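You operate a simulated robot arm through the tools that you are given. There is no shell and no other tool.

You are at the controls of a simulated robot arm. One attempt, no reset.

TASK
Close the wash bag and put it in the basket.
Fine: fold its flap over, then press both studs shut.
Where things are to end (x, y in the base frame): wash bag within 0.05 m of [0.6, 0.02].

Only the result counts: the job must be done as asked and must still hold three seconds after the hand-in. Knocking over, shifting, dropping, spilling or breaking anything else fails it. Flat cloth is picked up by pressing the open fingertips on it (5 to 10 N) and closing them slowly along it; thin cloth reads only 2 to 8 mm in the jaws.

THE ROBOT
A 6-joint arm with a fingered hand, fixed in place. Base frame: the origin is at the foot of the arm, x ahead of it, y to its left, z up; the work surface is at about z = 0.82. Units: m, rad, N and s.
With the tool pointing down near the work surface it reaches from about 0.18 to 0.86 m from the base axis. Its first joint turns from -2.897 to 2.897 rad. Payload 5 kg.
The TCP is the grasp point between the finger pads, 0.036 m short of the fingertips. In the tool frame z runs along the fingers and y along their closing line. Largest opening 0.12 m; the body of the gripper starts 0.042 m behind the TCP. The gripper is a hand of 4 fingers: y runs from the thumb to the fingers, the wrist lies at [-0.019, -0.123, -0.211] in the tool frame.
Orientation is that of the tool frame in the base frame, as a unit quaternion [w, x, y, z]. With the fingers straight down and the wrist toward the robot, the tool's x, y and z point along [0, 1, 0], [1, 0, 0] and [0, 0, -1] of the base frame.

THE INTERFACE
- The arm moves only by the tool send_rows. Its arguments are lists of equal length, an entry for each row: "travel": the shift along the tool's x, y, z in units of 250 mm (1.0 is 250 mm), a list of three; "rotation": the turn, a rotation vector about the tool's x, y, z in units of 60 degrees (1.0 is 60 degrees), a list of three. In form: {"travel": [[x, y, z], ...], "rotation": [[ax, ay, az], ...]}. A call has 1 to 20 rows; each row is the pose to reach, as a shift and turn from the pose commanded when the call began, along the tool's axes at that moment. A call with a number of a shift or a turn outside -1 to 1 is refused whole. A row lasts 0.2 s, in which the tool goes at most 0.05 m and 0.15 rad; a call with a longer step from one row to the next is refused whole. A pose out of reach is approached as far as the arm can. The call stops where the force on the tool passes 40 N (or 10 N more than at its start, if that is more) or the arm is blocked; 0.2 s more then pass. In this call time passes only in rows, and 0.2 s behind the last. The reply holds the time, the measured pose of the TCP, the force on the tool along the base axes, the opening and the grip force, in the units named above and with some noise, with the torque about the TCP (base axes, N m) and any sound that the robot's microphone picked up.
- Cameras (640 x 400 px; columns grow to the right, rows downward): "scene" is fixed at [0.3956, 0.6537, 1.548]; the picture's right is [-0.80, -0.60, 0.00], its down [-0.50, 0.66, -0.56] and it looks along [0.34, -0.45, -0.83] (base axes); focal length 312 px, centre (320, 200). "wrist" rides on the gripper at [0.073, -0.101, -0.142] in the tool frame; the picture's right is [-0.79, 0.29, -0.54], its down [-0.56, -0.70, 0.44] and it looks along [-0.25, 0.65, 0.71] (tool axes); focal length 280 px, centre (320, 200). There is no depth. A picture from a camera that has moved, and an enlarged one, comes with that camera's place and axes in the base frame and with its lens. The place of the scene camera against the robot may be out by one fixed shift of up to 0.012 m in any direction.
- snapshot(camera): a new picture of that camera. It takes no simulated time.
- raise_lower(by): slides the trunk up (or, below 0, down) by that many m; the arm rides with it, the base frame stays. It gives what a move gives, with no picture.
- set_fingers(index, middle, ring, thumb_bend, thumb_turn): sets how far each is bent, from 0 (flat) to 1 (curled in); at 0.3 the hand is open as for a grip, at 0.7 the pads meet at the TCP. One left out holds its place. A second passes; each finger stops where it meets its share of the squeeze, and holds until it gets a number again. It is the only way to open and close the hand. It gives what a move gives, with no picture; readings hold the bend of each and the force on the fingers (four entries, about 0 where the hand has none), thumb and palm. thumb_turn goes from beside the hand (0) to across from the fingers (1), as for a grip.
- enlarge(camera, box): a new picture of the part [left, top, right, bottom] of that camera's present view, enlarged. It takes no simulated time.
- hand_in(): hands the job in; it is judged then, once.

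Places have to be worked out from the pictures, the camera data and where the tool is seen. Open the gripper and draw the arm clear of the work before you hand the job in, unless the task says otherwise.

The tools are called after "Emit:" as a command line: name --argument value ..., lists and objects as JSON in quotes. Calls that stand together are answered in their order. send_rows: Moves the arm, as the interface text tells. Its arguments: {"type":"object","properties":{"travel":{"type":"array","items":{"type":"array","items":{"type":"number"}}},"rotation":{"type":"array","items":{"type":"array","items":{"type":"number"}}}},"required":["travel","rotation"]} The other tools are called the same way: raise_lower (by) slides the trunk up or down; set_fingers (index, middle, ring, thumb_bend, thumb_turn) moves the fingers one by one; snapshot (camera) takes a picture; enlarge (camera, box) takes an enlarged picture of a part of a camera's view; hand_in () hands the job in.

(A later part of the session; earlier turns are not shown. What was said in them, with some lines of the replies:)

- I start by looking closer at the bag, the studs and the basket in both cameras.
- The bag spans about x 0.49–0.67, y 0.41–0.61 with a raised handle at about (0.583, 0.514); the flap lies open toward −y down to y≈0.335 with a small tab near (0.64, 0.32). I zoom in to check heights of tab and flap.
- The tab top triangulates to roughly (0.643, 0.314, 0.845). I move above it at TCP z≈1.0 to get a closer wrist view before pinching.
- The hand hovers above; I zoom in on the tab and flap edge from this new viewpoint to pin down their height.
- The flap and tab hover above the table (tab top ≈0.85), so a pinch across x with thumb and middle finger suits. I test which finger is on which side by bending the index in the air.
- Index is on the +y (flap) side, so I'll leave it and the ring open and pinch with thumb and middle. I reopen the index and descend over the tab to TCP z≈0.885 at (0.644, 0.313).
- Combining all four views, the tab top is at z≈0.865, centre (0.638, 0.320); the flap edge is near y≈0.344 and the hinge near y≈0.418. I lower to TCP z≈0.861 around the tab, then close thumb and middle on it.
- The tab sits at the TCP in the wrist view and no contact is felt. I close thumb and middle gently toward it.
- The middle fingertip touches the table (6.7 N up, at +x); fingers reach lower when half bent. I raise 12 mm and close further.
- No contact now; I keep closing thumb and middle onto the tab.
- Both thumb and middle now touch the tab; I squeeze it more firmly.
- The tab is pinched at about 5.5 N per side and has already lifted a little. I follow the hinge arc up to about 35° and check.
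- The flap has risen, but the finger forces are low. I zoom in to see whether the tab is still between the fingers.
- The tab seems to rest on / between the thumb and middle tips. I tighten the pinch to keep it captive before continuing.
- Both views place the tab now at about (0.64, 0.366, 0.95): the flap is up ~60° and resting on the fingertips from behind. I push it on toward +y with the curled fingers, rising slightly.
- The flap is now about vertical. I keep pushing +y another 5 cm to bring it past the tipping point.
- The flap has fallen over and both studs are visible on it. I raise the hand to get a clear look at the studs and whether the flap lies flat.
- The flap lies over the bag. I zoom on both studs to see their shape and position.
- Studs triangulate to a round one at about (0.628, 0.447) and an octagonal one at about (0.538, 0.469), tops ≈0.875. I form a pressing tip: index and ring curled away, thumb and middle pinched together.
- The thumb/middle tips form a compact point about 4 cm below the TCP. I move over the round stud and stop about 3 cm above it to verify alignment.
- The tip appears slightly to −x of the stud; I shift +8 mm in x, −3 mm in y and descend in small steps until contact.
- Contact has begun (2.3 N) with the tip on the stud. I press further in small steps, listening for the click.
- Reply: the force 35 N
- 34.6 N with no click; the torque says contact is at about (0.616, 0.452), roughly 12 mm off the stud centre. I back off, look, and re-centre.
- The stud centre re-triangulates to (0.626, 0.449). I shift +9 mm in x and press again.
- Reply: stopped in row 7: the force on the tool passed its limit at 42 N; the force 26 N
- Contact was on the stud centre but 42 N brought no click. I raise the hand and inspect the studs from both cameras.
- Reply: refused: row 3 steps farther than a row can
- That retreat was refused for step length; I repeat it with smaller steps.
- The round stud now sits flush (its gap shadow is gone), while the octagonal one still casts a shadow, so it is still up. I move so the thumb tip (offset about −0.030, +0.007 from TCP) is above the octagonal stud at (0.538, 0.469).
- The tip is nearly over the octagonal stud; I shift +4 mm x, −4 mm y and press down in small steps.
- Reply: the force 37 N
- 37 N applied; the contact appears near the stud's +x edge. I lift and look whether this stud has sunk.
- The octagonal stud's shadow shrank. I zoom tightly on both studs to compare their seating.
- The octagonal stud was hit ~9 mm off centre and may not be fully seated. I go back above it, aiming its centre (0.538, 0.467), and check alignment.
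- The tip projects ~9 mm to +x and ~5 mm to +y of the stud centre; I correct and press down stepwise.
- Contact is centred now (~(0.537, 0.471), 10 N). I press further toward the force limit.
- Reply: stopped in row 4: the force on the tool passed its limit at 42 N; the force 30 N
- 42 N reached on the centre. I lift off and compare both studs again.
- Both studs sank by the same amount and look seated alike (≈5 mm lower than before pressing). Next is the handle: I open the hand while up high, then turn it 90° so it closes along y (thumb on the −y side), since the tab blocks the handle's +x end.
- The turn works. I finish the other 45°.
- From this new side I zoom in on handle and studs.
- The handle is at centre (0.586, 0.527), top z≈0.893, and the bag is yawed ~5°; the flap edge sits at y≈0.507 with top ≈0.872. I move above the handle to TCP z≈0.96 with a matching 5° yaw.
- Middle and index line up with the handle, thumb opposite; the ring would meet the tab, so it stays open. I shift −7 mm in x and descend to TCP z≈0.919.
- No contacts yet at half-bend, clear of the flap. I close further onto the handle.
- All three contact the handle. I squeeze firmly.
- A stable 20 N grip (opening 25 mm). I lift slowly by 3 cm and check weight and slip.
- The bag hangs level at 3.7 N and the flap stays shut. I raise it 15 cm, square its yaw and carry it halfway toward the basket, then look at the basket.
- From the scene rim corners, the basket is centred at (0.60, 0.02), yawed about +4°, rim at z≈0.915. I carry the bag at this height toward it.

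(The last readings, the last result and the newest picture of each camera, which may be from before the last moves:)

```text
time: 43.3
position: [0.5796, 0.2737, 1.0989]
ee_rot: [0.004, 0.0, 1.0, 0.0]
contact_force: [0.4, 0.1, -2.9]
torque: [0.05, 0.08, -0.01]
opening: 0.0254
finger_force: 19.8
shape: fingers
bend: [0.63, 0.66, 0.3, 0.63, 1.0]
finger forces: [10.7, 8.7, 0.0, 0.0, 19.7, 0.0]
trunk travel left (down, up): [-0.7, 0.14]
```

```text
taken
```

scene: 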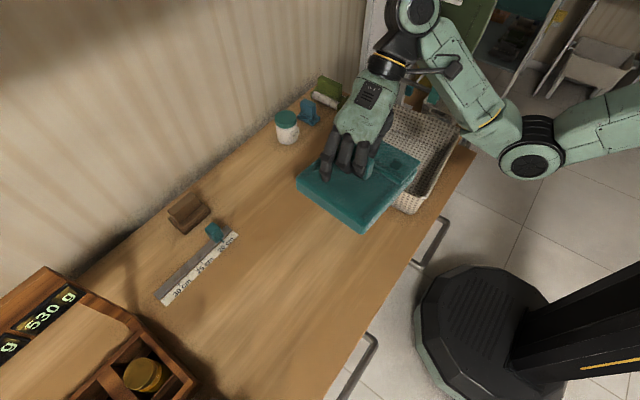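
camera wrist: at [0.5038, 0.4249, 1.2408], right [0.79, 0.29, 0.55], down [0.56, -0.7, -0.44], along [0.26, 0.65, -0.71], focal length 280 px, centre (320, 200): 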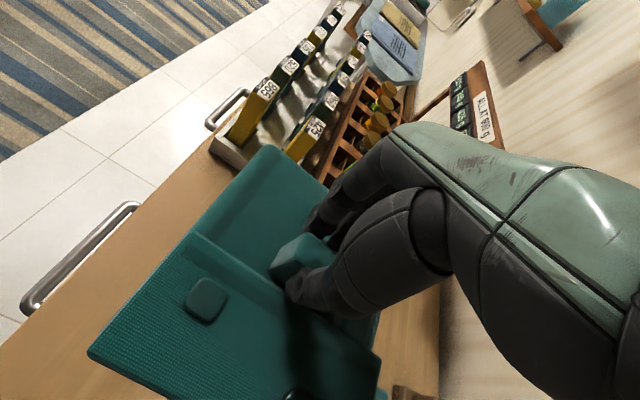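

The bag is steady. I carry on to above the basket centre and align with its 4° yaw.

Emit:
send_rows --travel '[[0, -0.06, 0], [-0.01, -0.18, 0], [-0.02, -0.3, 0], [-0.03, -0.42, 0], [-0.04, -0.54, 0], [-0.05, -0.66, 0], [-0.055, -0.78, 0], [-0.058, -0.9, 0], [-0.058, -1.0, 0]]' --rotation '[[0, 0, 0], [0, 0, 0], [0, 0, -0.01], [0, 0, -0.02], [0, 0, -0.03], [0, 0, -0.04], [0, 0, -0.05], [0, 0, -0.06], [0, 0, -0.067]]'

Emit:
snapshot --camera "scene"

Emit:
snapshot --camera "wrist"

```text
time: 45.3
position: [0.6587, 0.0668, 1.028]
ee_rot: [0.003, -0.034, 0.999, 0.0]
contact_force: [-0.2, -0.7, -4.0]
torque: [0.04, 0.03, -0.02]
opening: 0.0254
finger_force: 19.5
shape: fingers
bend: [0.63, 0.66, 0.3, 0.63, 1.0]
finger forces: [10.6, 8.8, 0.0, 0.0, 19.6, 0.0]
out of reach, approached as far as the arm can: row 2, 3, 4, 5, 6, 7, 8, 9
trunk travel left (down, up): [-0.7, 0.14]
```

```text
taken
```

scene: 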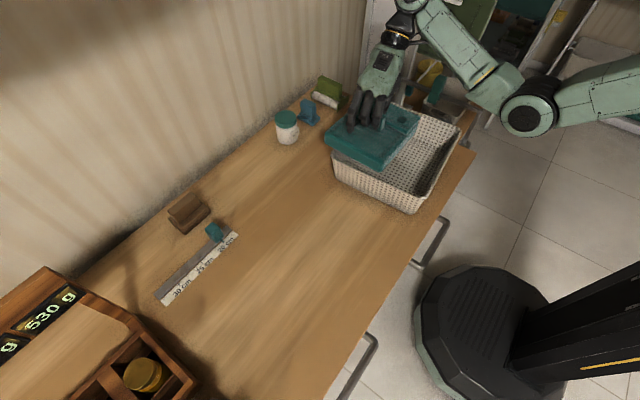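

```text
taken
camera wrist: at [0.5912, -0.0401, 1.1678], right [0.76, 0.34, 0.55], down [0.61, -0.66, -0.44], along [0.21, 0.67, -0.71], focal length 280 px, centre (320, 200)
```

wrist: 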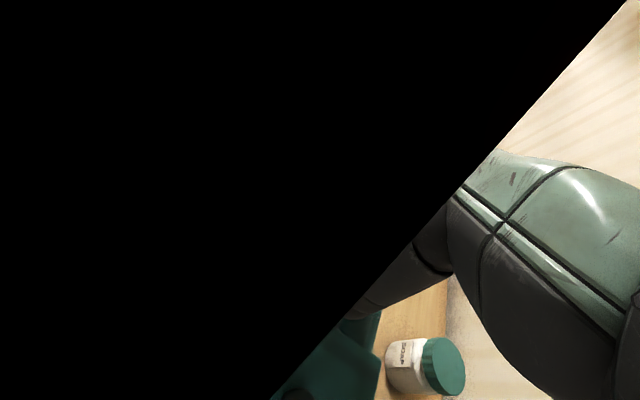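

That orientation runs out of reach here (arm stopped at (0.659, 0.067, 1.028), bag clear of the rim). I back out a little toward +y to see how the arm recovers, then will turn the hand to the wrist-toward-robot yaw.

Emit:
send_rows --travel '[[0, 0.06, -0.02], [0.0, 0.12, -0.04], [0.0, 0.2, -0.06]]' --rotation '[[0, 0, 0.01], [0, 0, 0.02], [0, 0, 0.03]]'

Emit:
snapshot --camera "scene"

```text
time: 46.1
position: [0.6548, 0.1193, 1.0397]
ee_rot: [0.003, -0.02, 1.0, -0.001]
contact_force: [1.0, -0.1, -3.4]
torque: [0.07, 0.02, 0.01]
opening: 0.0254
finger_force: 19.6
shape: fingers
bend: [0.63, 0.66, 0.3, 0.63, 1.0]
finger forces: [10.6, 8.9, 0.0, 0.0, 19.5, 0.0]
trunk travel left (down, up): [-0.7, 0.14]
```

```text
taken
```

scene: 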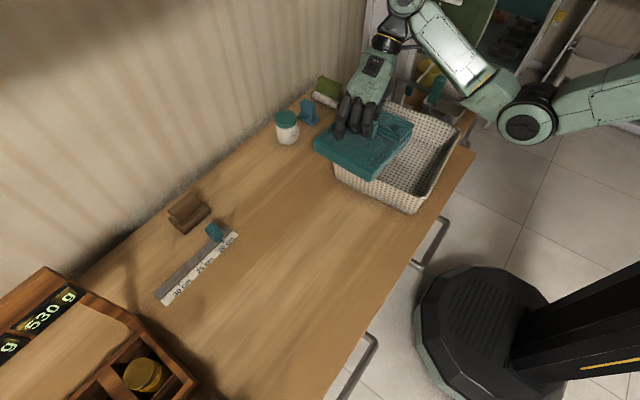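

The arm recovers cleanly. I go back up to about (0.60, 0.27, 1.10) where there is space for turning the hand.

Emit:
send_rows --travel '[[0.044, 0.12, -0.048], [0.088, 0.24, -0.096], [0.132, 0.36, -0.144], [0.176, 0.48, -0.192], [0.22, 0.6, -0.24]]' --rotation '[[0, 0, 0], [0, 0, 0], [0, 0, 0], [0, 0, 0], [0, 0, 0]]'

Emit:
send_rows --travel '[[0, 0, 0], [0, 0, 0], [0, 0, 0], [0, 0, 0], [0, 0, 0], [0, 0, 0], [0, 0, 0], [0, 0, 0]]' --rotation '[[0, 0, 0.05], [0, 0, 0.14], [0, 0, 0.24], [0, 0, 0.34], [0, 0, 0.44], [0, 0, 0.54], [0, 0, 0.64], [0, 0, 0.735]]'

Emit:
snapshot --camera "scene"

```text
time: 47.3
position: [0.5925, 0.2671, 1.1014]
ee_rot: [0.004, -0.019, 1.0, -0.002]
contact_force: [-0.6, -0.1, -2.6]
torque: [0.02, -0.01, 0.02]
opening: 0.025
finger_force: 19.6
shape: fingers
bend: [0.63, 0.66, 0.3, 0.63, 1.0]
finger forces: [10.6, 8.6, 0.1, 0.0, 19.6, 0.1]
trunk travel left (down, up): [-0.7, 0.14]
```

```text
time: 49.1
position: [0.5933, 0.266, 1.1005]
ee_rot: [0.003, 0.358, 0.934, 0.0]
contact_force: [0.4, -0.7, -3.7]
torque: [0.03, 0.01, -0.04]
opening: 0.0253
finger_force: 19.6
shape: fingers
bend: [0.63, 0.66, 0.3, 0.63, 1.0]
finger forces: [10.6, 8.8, 0.0, 0.0, 19.5, 0.1]
trunk travel left (down, up): [-0.7, 0.14]
```

```text
taken
```

scene: 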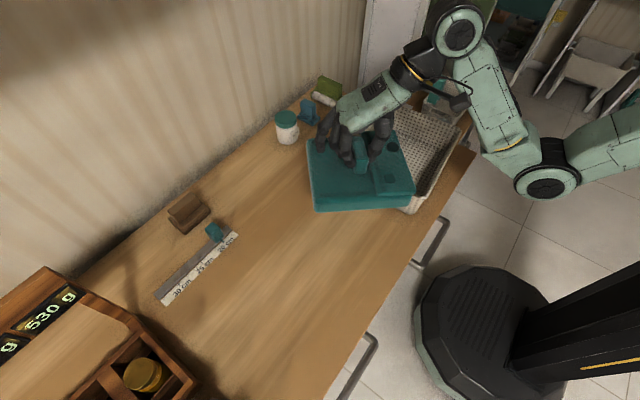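

Halfway turned with the grip steady. I finish the turn.

Emit:
send_rows --travel '[[0, 0, 0], [0, 0, 0], [0, 0, 0], [0, 0, 0], [0, 0, 0], [0, 0, 0], [0, 0, 0], [0, 0, 0]]' --rotation '[[0, 0, 0.05], [0, 0, 0.14], [0, 0, 0.24], [0, 0, 0.34], [0, 0, 0.44], [0, 0, 0.54], [0, 0, 0.64], [0, 0, 0.735]]'

Emit:
snapshot --camera "scene"

Emit:
snapshot --camera "wrist"

```text
time: 50.9
position: [0.5934, 0.2655, 1.1008]
ee_rot: [0.004, 0.682, 0.731, 0.001]
contact_force: [-0.6, 0.6, -3.2]
torque: [-0.01, -0.05, -0.03]
opening: 0.0253
finger_force: 19.8
shape: fingers
bend: [0.63, 0.66, 0.3, 0.63, 1.0]
finger forces: [10.7, 8.7, 0.1, 0.0, 19.5, 0.1]
trunk travel left (down, up): [-0.7, 0.14]
```

```text
taken
```

scene: 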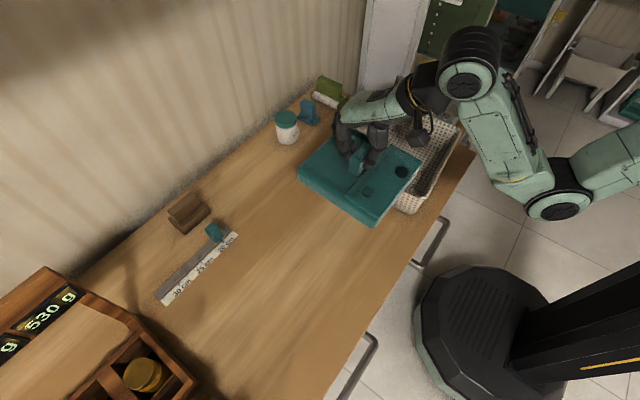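

```text
taken
camera wrist: at [0.4858, 0.3315, 1.2416], right [0.34, -0.77, 0.55], down [-0.66, -0.61, -0.44], along [0.67, -0.21, -0.71], focal length 280 px, centre (320, 200)
```

wrist: 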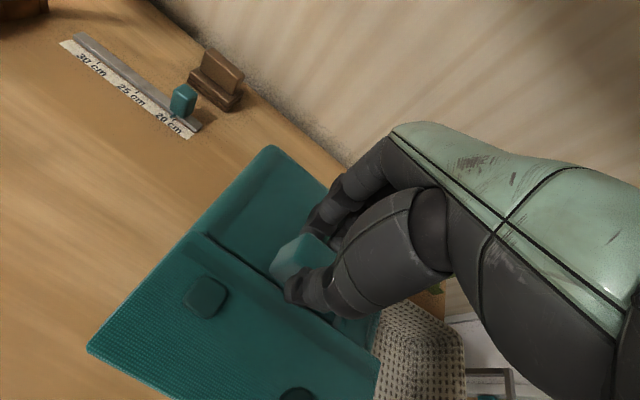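

Hand and bag are now turned to yaw +4° in the wrist-toward-robot posture, matching the basket. I carry the bag to above the basket centre.

Emit:
send_rows --travel '[[-0.06, -0.003, 0], [-0.18, -0.009, 0], [-0.3, -0.015, 0], [-0.42, -0.021, 0], [-0.54, -0.027, 0], [-0.66, -0.033, 0], [-0.78, -0.039, 0], [-0.88, -0.044, 0], [-0.957, -0.047, 0]]' --rotation '[[0, 0, 0], [0, 0, 0], [0, 0, 0], [0, 0, 0], [0, 0, 0], [0, 0, 0], [0, 0, 0], [0, 0, 0], [0, 0, 0]]'

Emit:
snapshot --camera "scene"

Emit:
snapshot --camera "wrist"

```text
time: 52.9
position: [0.5984, 0.0262, 1.1011]
ee_rot: [0.002, 0.682, 0.732, 0.002]
contact_force: [0.7, -0.4, -2.7]
torque: [0.0, -0.04, 0.0]
opening: 0.0254
finger_force: 19.4
shape: fingers
bend: [0.63, 0.66, 0.3, 0.63, 1.0]
finger forces: [10.5, 8.7, 0.1, 0.0, 19.5, 0.0]
trunk travel left (down, up): [-0.7, 0.14]
```

```text
taken
```

scene: 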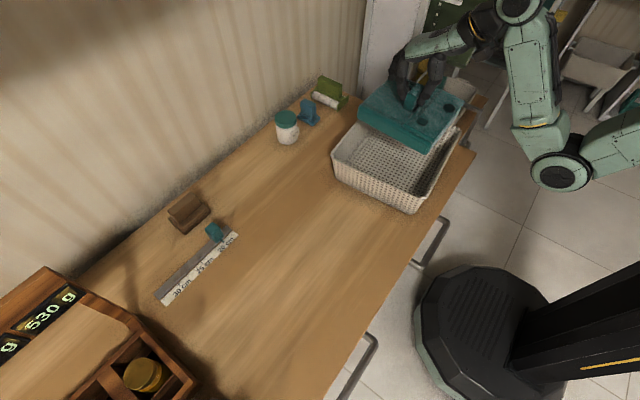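

```text
taken
camera wrist: at [0.4905, 0.0905, 1.2424], right [0.34, -0.77, 0.55], down [-0.66, -0.61, -0.45], along [0.67, -0.21, -0.71], focal length 280 px, centre (320, 200)
```

wrist: 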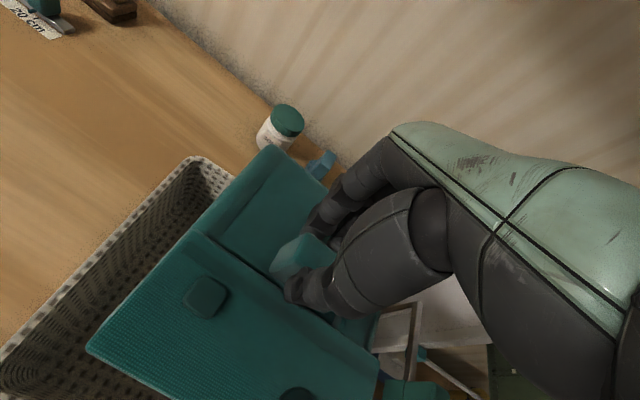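

Reachable now; the bag hovers over the basket. I zoom in to verify alignment with the rim.

Emit:
enlarge --camera "scene" --box '[320, 70, 480, 230]'

Emit:
enlarge --camera "wrist" --box '[0, 120, 280, 400]'

```text
2.50 times, centred on (400, 150) of scene
camera zoom: at [0.3956, 0.6537, 1.548], right [-0.8, -0.6, 0.0], down [-0.5, 0.66, -0.56], along [0.34, -0.45, -0.83], focal length 780 px, centre (120, 325)
```

zoom: 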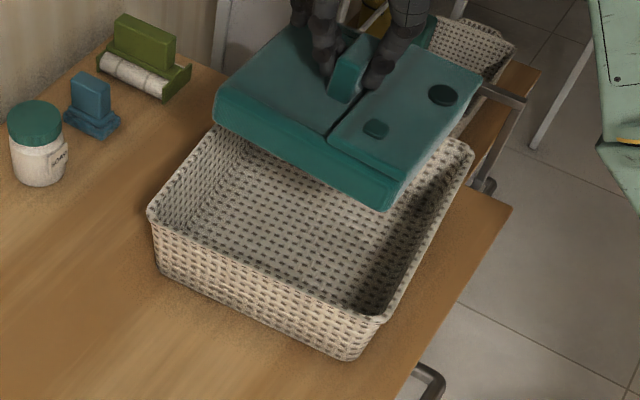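

```text
1.43 times, centred on (140, 260) of wrist
camera zoom: at [0.4905, 0.0905, 1.2424], right [0.34, -0.77, 0.55], down [-0.66, -0.61, -0.45], along [0.67, -0.21, -0.71], focal length 401 px, centre (577, 114)
```

zoom: 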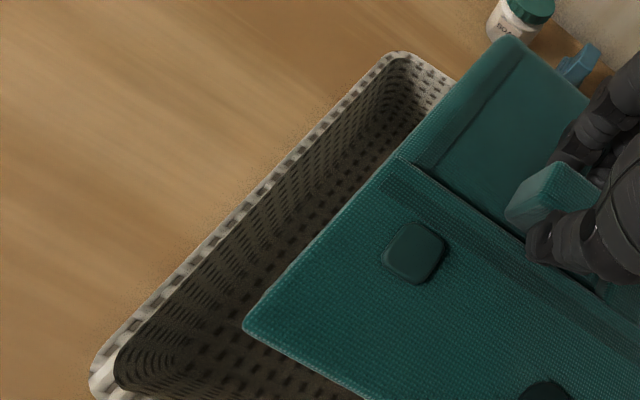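

Measuring edges: the basket is yawed +0.08 rad centred (0.598, 0.025), while the bag's yaw is about −0.01 centred (0.597, 0.017). I rotate by +0.09 rad, shift slightly, and lower to just above the rim for a check.

Emit:
send_rows --travel '[[0.007, 0.003, 0.05], [0.014, 0.006, 0.15], [0.02, 0.009, 0.25], [0.02, 0.009, 0.3]]' --rotation '[[0, 0, -0.03], [0, 0, -0.06], [0, 0, -0.086], [0, 0, -0.086]]'

Emit:
enlarge --camera "scene" --box '[320, 70, 480, 230]'

Emit:
enlarge --camera "wrist" --box '[0, 120, 280, 400]'

```text
time: 53.9
position: [0.6018, 0.0306, 1.0275]
ee_rot: [0.003, 0.648, 0.762, 0.0]
contact_force: [0.3, -0.1, -3.5]
torque: [0.03, -0.05, -0.03]
opening: 0.0253
finger_force: 19.0
shape: fingers
bend: [0.63, 0.66, 0.3, 0.63, 1.0]
finger forces: [10.5, 8.7, 0.0, 0.0, 19.4, 0.1]
trunk travel left (down, up): [-0.7, 0.14]
```

```text
2.50 times, centred on (400, 150) of scene
camera zoom: at [0.3956, 0.6537, 1.548], right [-0.8, -0.6, 0.0], down [-0.5, 0.66, -0.56], along [0.34, -0.45, -0.83], focal length 780 px, centre (120, 325)
```

zoom: 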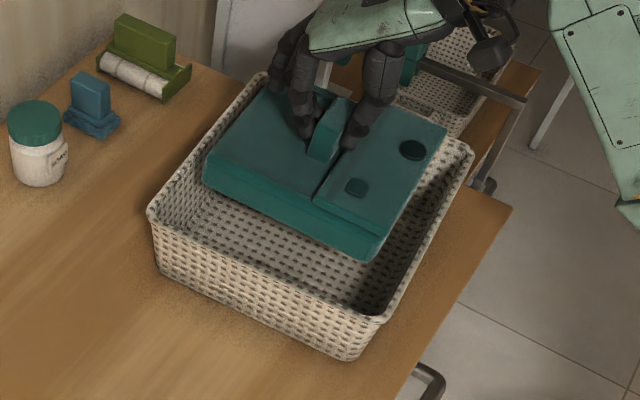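

```text
1.43 times, centred on (140, 260) of wrist
camera zoom: at [0.4879, 0.0857, 1.1672], right [0.41, -0.73, 0.55], down [-0.6, -0.67, -0.45], along [0.69, -0.15, -0.71], focal length 401 px, centre (577, 114)
```

zoom: 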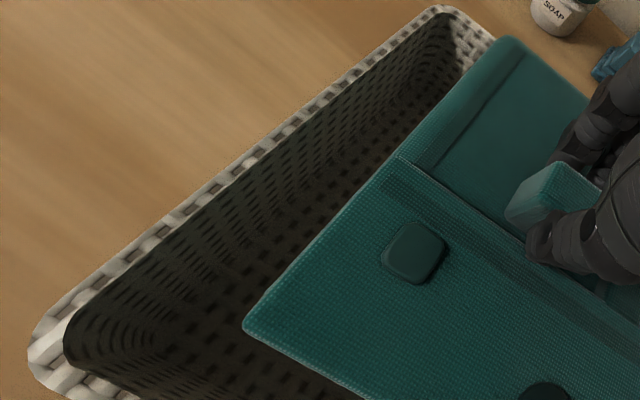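

Yaw is aligned now and the bag centre is ≈(0.598, 0.021), well centred between the basket walls. I lower it into the basket to TCP z≈0.945.

Emit:
send_rows --travel '[[0, 0, 0.06], [0, 0, 0.13], [0, 0, 0.2], [0, 0, 0.27], [0, 0, 0.33]]' --rotation '[[0, 0, 0], [0, 0, 0], [0, 0, 0], [0, 0, 0], [0, 0, 0]]'

Emit:
enlarge --camera "scene" --box '[320, 70, 480, 230]'

Emit:
enlarge --camera "wrist" --box '[0, 120, 280, 400]'

```text
time: 55.1
position: [0.6014, 0.0292, 0.9443]
ee_rot: [0.003, 0.648, 0.762, 0.002]
contact_force: [0.6, -0.2, -3.5]
torque: [0.01, -0.04, 0.01]
opening: 0.0251
finger_force: 19.4
shape: fingers
bend: [0.63, 0.66, 0.3, 0.63, 1.0]
finger forces: [10.5, 8.8, 0.0, 0.0, 19.3, 0.1]
trunk travel left (down, up): [-0.7, 0.14]
```

```text
2.50 times, centred on (400, 150) of scene
camera zoom: at [0.3956, 0.6537, 1.548], right [-0.8, -0.6, 0.0], down [-0.5, 0.66, -0.56], along [0.34, -0.45, -0.83], focal length 780 px, centre (120, 325)
```

zoom: 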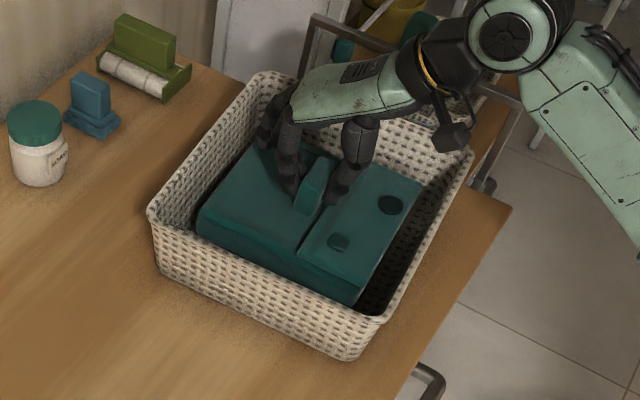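

```text
1.43 times, centred on (140, 260) of wrist
camera zoom: at [0.4882, 0.085, 1.0849], right [0.41, -0.73, 0.55], down [-0.6, -0.67, -0.45], along [0.69, -0.15, -0.71], focal length 401 px, centre (577, 114)
```

zoom: 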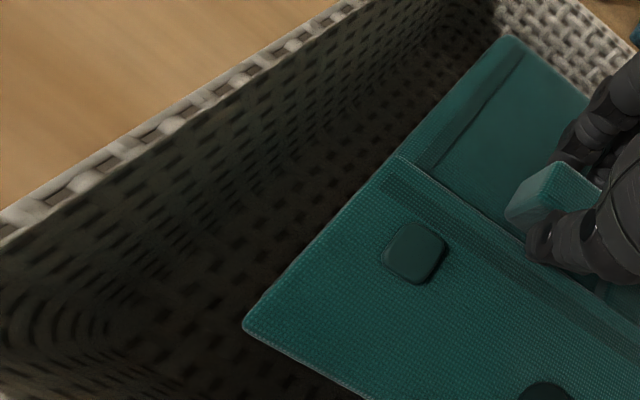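

The bag is inside with clearance all round. I lower the last 2 cm in small steps until it touches the basket floor.

Emit:
send_rows --travel '[[0, 0, 0.02], [0, 0, 0.04], [0, 0, 0.056], [0, 0, 0.068], [0, 0, 0.076]]' --rotation '[[0, 0, 0], [0, 0, 0], [0, 0, 0], [0, 0, 0], [0, 0, 0]]'

```text
time: 56.3
position: [0.6025, 0.0306, 0.9259]
ee_rot: [0.003, 0.648, 0.762, 0.001]
contact_force: [0.4, 0.6, -1.9]
torque: [-0.05, 0.05, 0.04]
opening: 0.0252
finger_force: 19.6
shape: fingers
bend: [0.63, 0.66, 0.3, 0.64, 1.0]
finger forces: [10.4, 10.2, 0.0, 0.0, 19.8, 0.0]
trunk travel left (down, up): [-0.7, 0.14]
```

The load drops to 1.9 N, so it is just touching down. I lower 2 mm more and then open the fingers slowly.

Emit:
send_rows --travel '[[0, 0, 0.006], [0, 0, 0.01]]' --rotation '[[0, 0, 0], [0, 0, 0]]'

Emit:
set_fingers --index 0.58 --middle 0.58 --thumb_bend 0.56

Emit:
enlarge --camera "scene" --box '[320, 70, 480, 230]'

Emit:
snapshot --camera "wrist"

```text
time: 56.9
position: [0.6013, 0.0305, 0.9235]
ee_rot: [0.004, 0.649, 0.761, 0.001]
contact_force: [1.2, 0.1, 0.9]
torque: [-0.08, 0.13, 0.04]
opening: 0.025
finger_force: 20.8
shape: fingers
bend: [0.63, 0.66, 0.3, 0.64, 1.0]
finger forces: [10.8, 11.0, 0.0, 0.0, 20.1, 0.1]
trunk travel left (down, up): [-0.7, 0.14]
```

```text
time: 57.9
position: [0.6011, 0.0305, 0.9239]
ee_rot: [0.004, 0.648, 0.762, 0.002]
contact_force: [1.6, -0.1, 5.1]
torque: [0.0, 0.1, -0.05]
opening: 0.0423
finger_force: 2.4
shape: fingers
bend: [0.57, 0.57, 0.3, 0.57, 1.0]
finger forces: [0.1, 0.0, 0.0, 0.0, 5.7, 0.0]
trunk travel left (down, up): [-0.7, 0.14]
```

```text
2.50 times, centred on (400, 150) of scene
camera zoom: at [0.3956, 0.6537, 1.548], right [-0.8, -0.6, 0.0], down [-0.5, 0.66, -0.56], along [0.34, -0.45, -0.83], focal length 780 px, centre (120, 325)
```

zoom: 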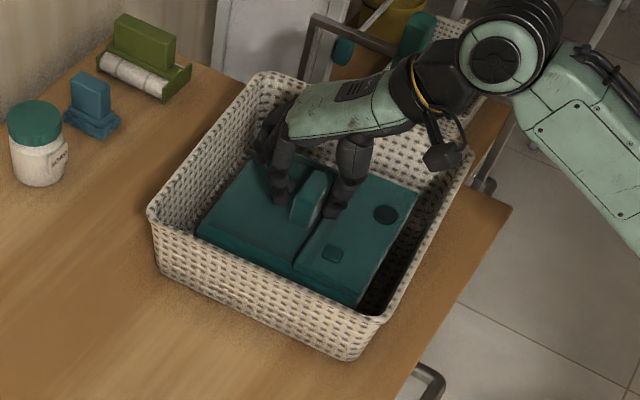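

```text
taken
camera wrist: at [0.4879, 0.086, 1.0637], right [0.41, -0.73, 0.55], down [-0.6, -0.67, -0.45], along [0.69, -0.15, -0.71], focal length 280 px, centre (320, 200)
```

wrist: 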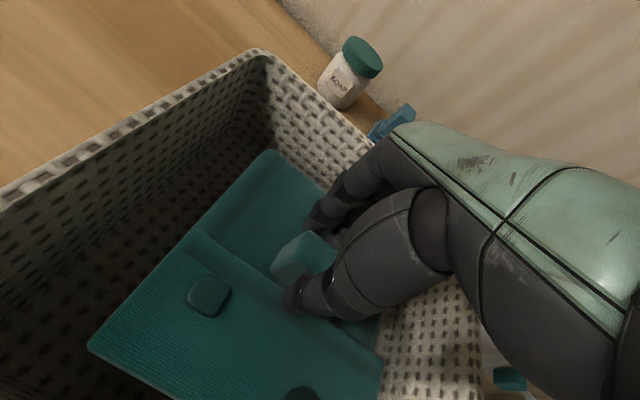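

The bag rests on the floor; the thumb tip presses lightly on the flap. I lift the hand straight up with the fingers clear of the handle.

Emit:
send_rows --travel '[[0, 0, -0.03], [0, 0, -0.1], [0, 0, -0.2], [0, 0, -0.35], [0, 0, -0.5]]' --rotation '[[0, 0, 0], [0, 0, 0], [0, 0, 0], [0, 0, 0], [0, 0, 0]]'

Emit:
set_fingers --index 0.3 --middle 0.3 --ring 0.3 --thumb_bend 0.3

Emit:
snapshot --camera "scene"

Emit:
snapshot --camera "wrist"

```text
time: 59.1
position: [0.6007, 0.0315, 1.0477]
ee_rot: [0.003, 0.648, 0.762, 0.0]
contact_force: [0.9, -0.6, 0.9]
torque: [-0.02, 0.03, 0.02]
opening: 0.0444
finger_force: 0.0
shape: fingers
bend: [0.57, 0.57, 0.3, 0.56, 1.0]
finger forces: [0.1, 0.0, 0.0, 0.0, 0.0, 0.0]
trunk travel left (down, up): [-0.7, 0.14]
```

```text
time: 60.1
position: [0.6001, 0.0321, 1.0474]
ee_rot: [0.003, 0.649, 0.761, 0.002]
contact_force: [0.0, 0.3, -1.1]
torque: [0.01, 0.04, 0.0]
opening: 0.1229
finger_force: 0.2
shape: fingers
bend: [0.3, 0.3, 0.3, 0.3, 0.98]
finger forces: [0.0, 0.1, 0.0, 0.0, 0.0, 0.1]
trunk travel left (down, up): [-0.7, 0.14]
```

```text
taken
```

scene: 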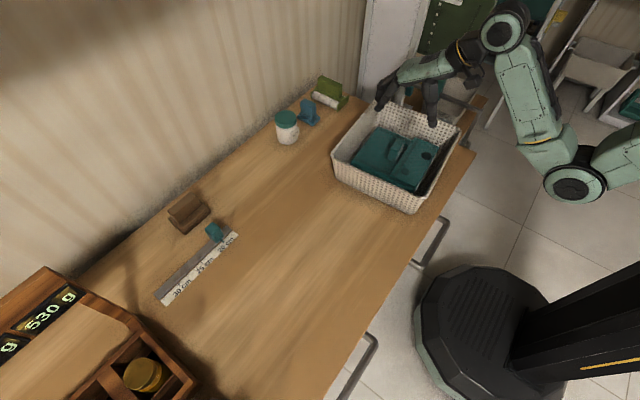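

```text
taken
camera wrist: at [0.4868, 0.0872, 1.1885], right [0.41, -0.73, 0.55], down [-0.6, -0.67, -0.45], along [0.69, -0.15, -0.71], focal length 280 px, centre (320, 200)
```

wrist: 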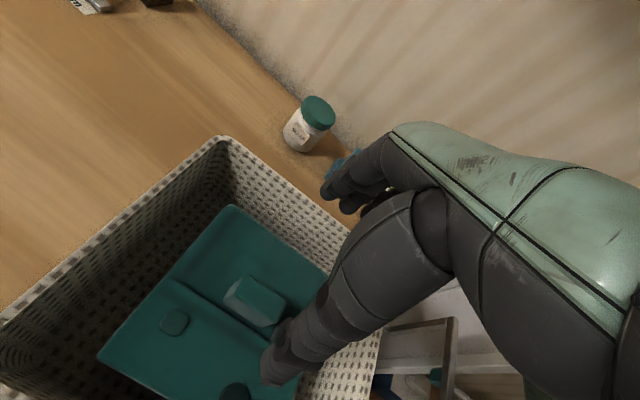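

The bag lies in the basket. I zoom in to verify position, flap and studs.

Emit:
enlarge --camera "scene" --box '[340, 110, 450, 220]'

Emit:
enlarge --camera "wrist" --box '[80, 200, 280, 400]'

Emit:
enlarge --camera "scene" --box '[400, 140, 440, 180]'

```text
3.64 times, centred on (395, 165) of scene
camera zoom: at [0.3956, 0.6537, 1.548], right [-0.8, -0.6, 0.0], down [-0.5, 0.66, -0.56], along [0.34, -0.45, -0.83], focal length 1135 px, centre (47, 327)
```

zoom: 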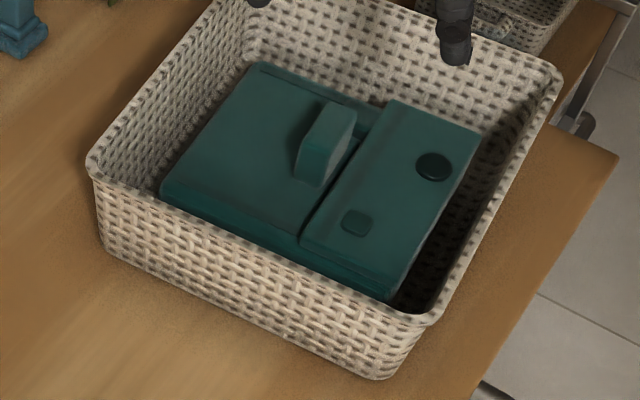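

```text
2.00 times, centred on (180, 300) of wrist
camera zoom: at [0.4868, 0.0872, 1.1885], right [0.41, -0.73, 0.55], down [-0.6, -0.67, -0.45], along [0.69, -0.15, -0.71], focal length 561 px, centre (600, 0)
```

zoom: 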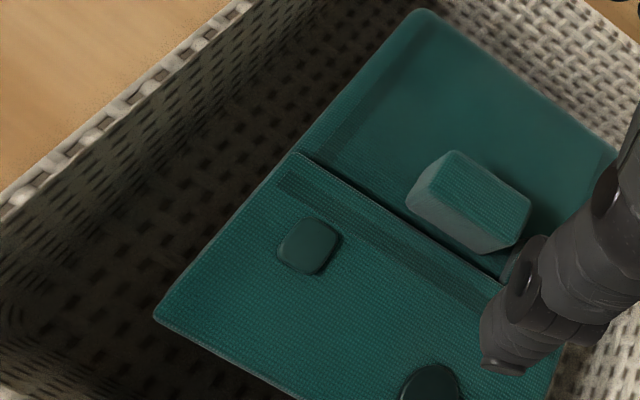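

```text
10.00 times, centred on (420, 160) of scene
camera zoom: at [0.3956, 0.6537, 1.548], right [-0.8, -0.6, 0.0], down [-0.5, 0.66, -0.56], along [0.34, -0.45, -0.83], focal length 3121 px, centre (-680, 600)
```

zoom: 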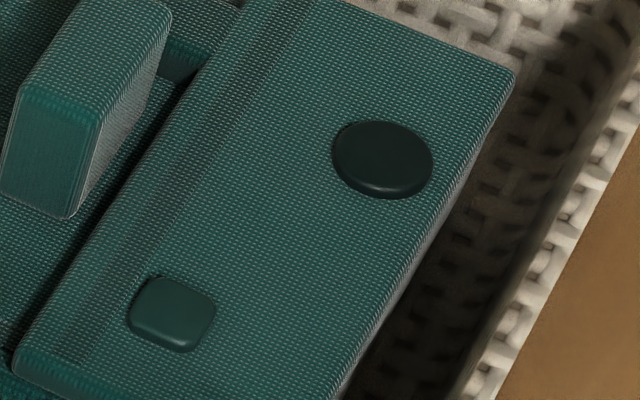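

Both caps sank individually and stayed down, a sign they're latched; I take one tight comparison of the two caps from the wrist camera.

Emit:
enlarge --camera "wrist" --box '[145, 295, 205, 355]'

Emit:
enlarge --camera "wrist" --box '[205, 345, 260, 400]'

Emit:
enlarge --camera "scene" --box '[415, 142, 435, 162]'

Emit:
enlarge --camera "scene" --box '[394, 158, 414, 178]'

```text
6.67 times, centred on (175, 325) of wrist
camera zoom: at [0.4868, 0.0872, 1.1885], right [0.41, -0.73, 0.55], down [-0.6, -0.67, -0.45], along [0.69, -0.15, -0.71], focal length 1869 px, centre (1287, -633)
```

zoom: 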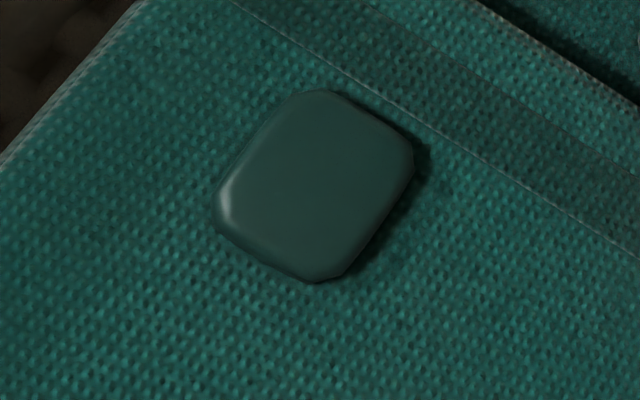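

```text
7.27 times, centred on (232, 372) of wrist
camera zoom: at [0.4868, 0.0872, 1.1885], right [0.41, -0.73, 0.55], down [-0.6, -0.67, -0.45], along [0.69, -0.15, -0.71], focal length 2039 px, centre (956, -1054)
```

zoom: 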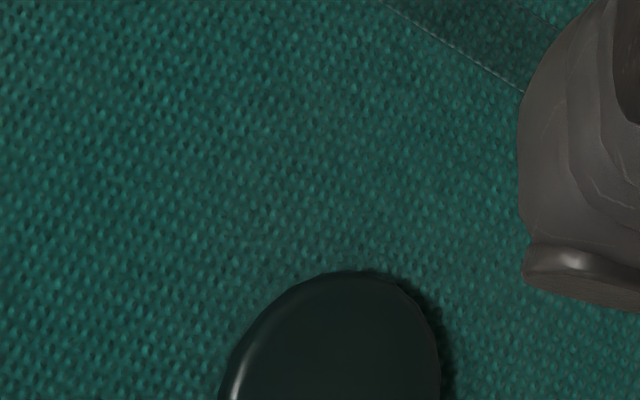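

```text
16.00 times, centred on (425, 152) of scene
camera zoom: at [0.3956, 0.6537, 1.548], right [-0.8, -0.6, 0.0], down [-0.5, 0.66, -0.56], along [0.34, -0.45, -0.83], focal length 4994 px, centre (-1360, 968)
```

zoom: 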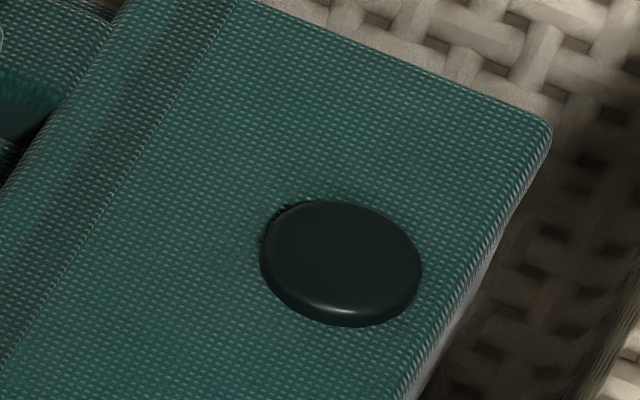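

```text
16.00 times, centred on (404, 168) of scene
camera zoom: at [0.3956, 0.6537, 1.548], right [-0.8, -0.6, 0.0], down [-0.5, 0.66, -0.56], along [0.34, -0.45, -0.83], focal length 4994 px, centre (-1024, 712)
```

zoom: 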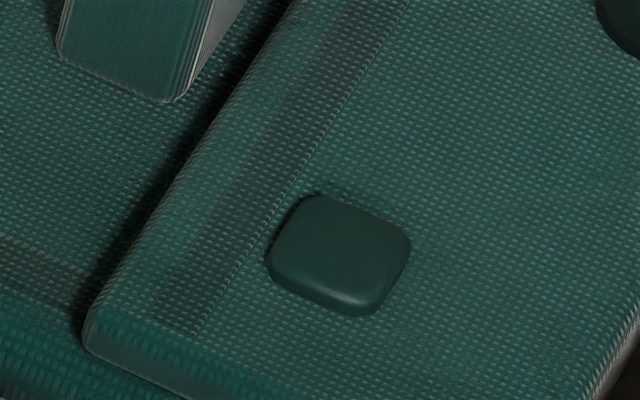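

Both caps sit seated alike, and the handle projects to (0.592, 0.023), i.e. the bag centre is within about 1 cm of the target. I withdraw the open hand up and away from the basket.

Emit:
send_rows --travel '[[0, 0, -0.12], [0, 0, -0.24], [0.06, 0, -0.36], [0.18, 0, -0.44], [0.3, 0, -0.48], [0.42, 0, -0.5], [0.55, 0, -0.5], [0.7, 0, -0.5]]' --rotation '[[0, 0, 0], [0, 0, 0], [0, 0, 0], [0, 0, 0], [0, 0, 0], [0, 0, 0], [0, 0, 0], [0, 0, 0]]'

Emit:
snapshot --camera "scene"

Emit:
enlarge --camera "scene" --box '[320, 90, 480, 230]'

```text
time: 61.9
position: [0.5844, 0.2101, 1.1529]
ee_rot: [0.004, 0.648, 0.761, 0.003]
contact_force: [0.9, -0.9, 1.2]
torque: [0.0, 0.0, -0.02]
opening: 0.123
finger_force: 0.0
shape: fingers
bend: [0.3, 0.3, 0.3, 0.3, 0.98]
finger forces: [0.0, 0.0, 0.0, 0.1, 0.1, 0.0]
out of reach, approached as far as the arm can: row 4, 5, 6, 7, 8
trunk travel left (down, up): [-0.7, 0.14]
```

```text
taken
```

scene: 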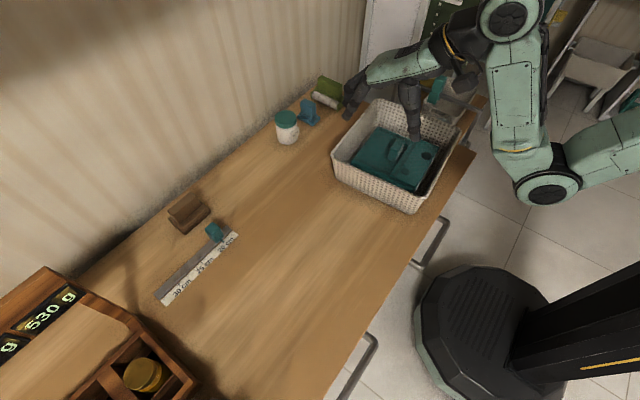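

```text
2.86 times, centred on (400, 160) of scene
camera zoom: at [0.3956, 0.6537, 1.548], right [-0.8, -0.6, 0.0], down [-0.5, 0.66, -0.56], along [0.34, -0.45, -0.83], focal length 892 px, centre (91, 314)
```

zoom: 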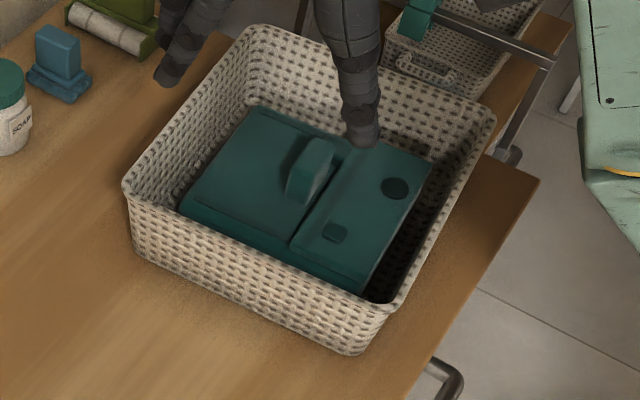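

The hand is open and well clear (about 20 cm above the rim). The bag lies closed in the basket near (0.59–0.60, 0.02) and nothing else was moved, so I hand in.

Emit:
hand_in

```text
The job is handed in.
```

The wash bag is in the basket with its flap folded over, and I have handed the job in. I can't fully confirm that both studs are latched.

- **Position:** the bag's centre is at about (0.59–0.60, 0.02), within roughly 1 cm of the target. It rests on the basket floor with space on all sides.
- **Studs:** I pressed each stud on its centre to about 42 N. Both caps sank and stayed down, and they look seated alike in close-up. The microphone picked up no click from either one, and I did not test them by lifting the flap.
- **Orientation:** I turned the bag about 90° before lowering it, because the arm could not reach the basket with the bag held the other way round.
- **Other items:** I saw nothing else moved or knocked over. The hand was open and about 20 cm above the basket rim when I handed in.
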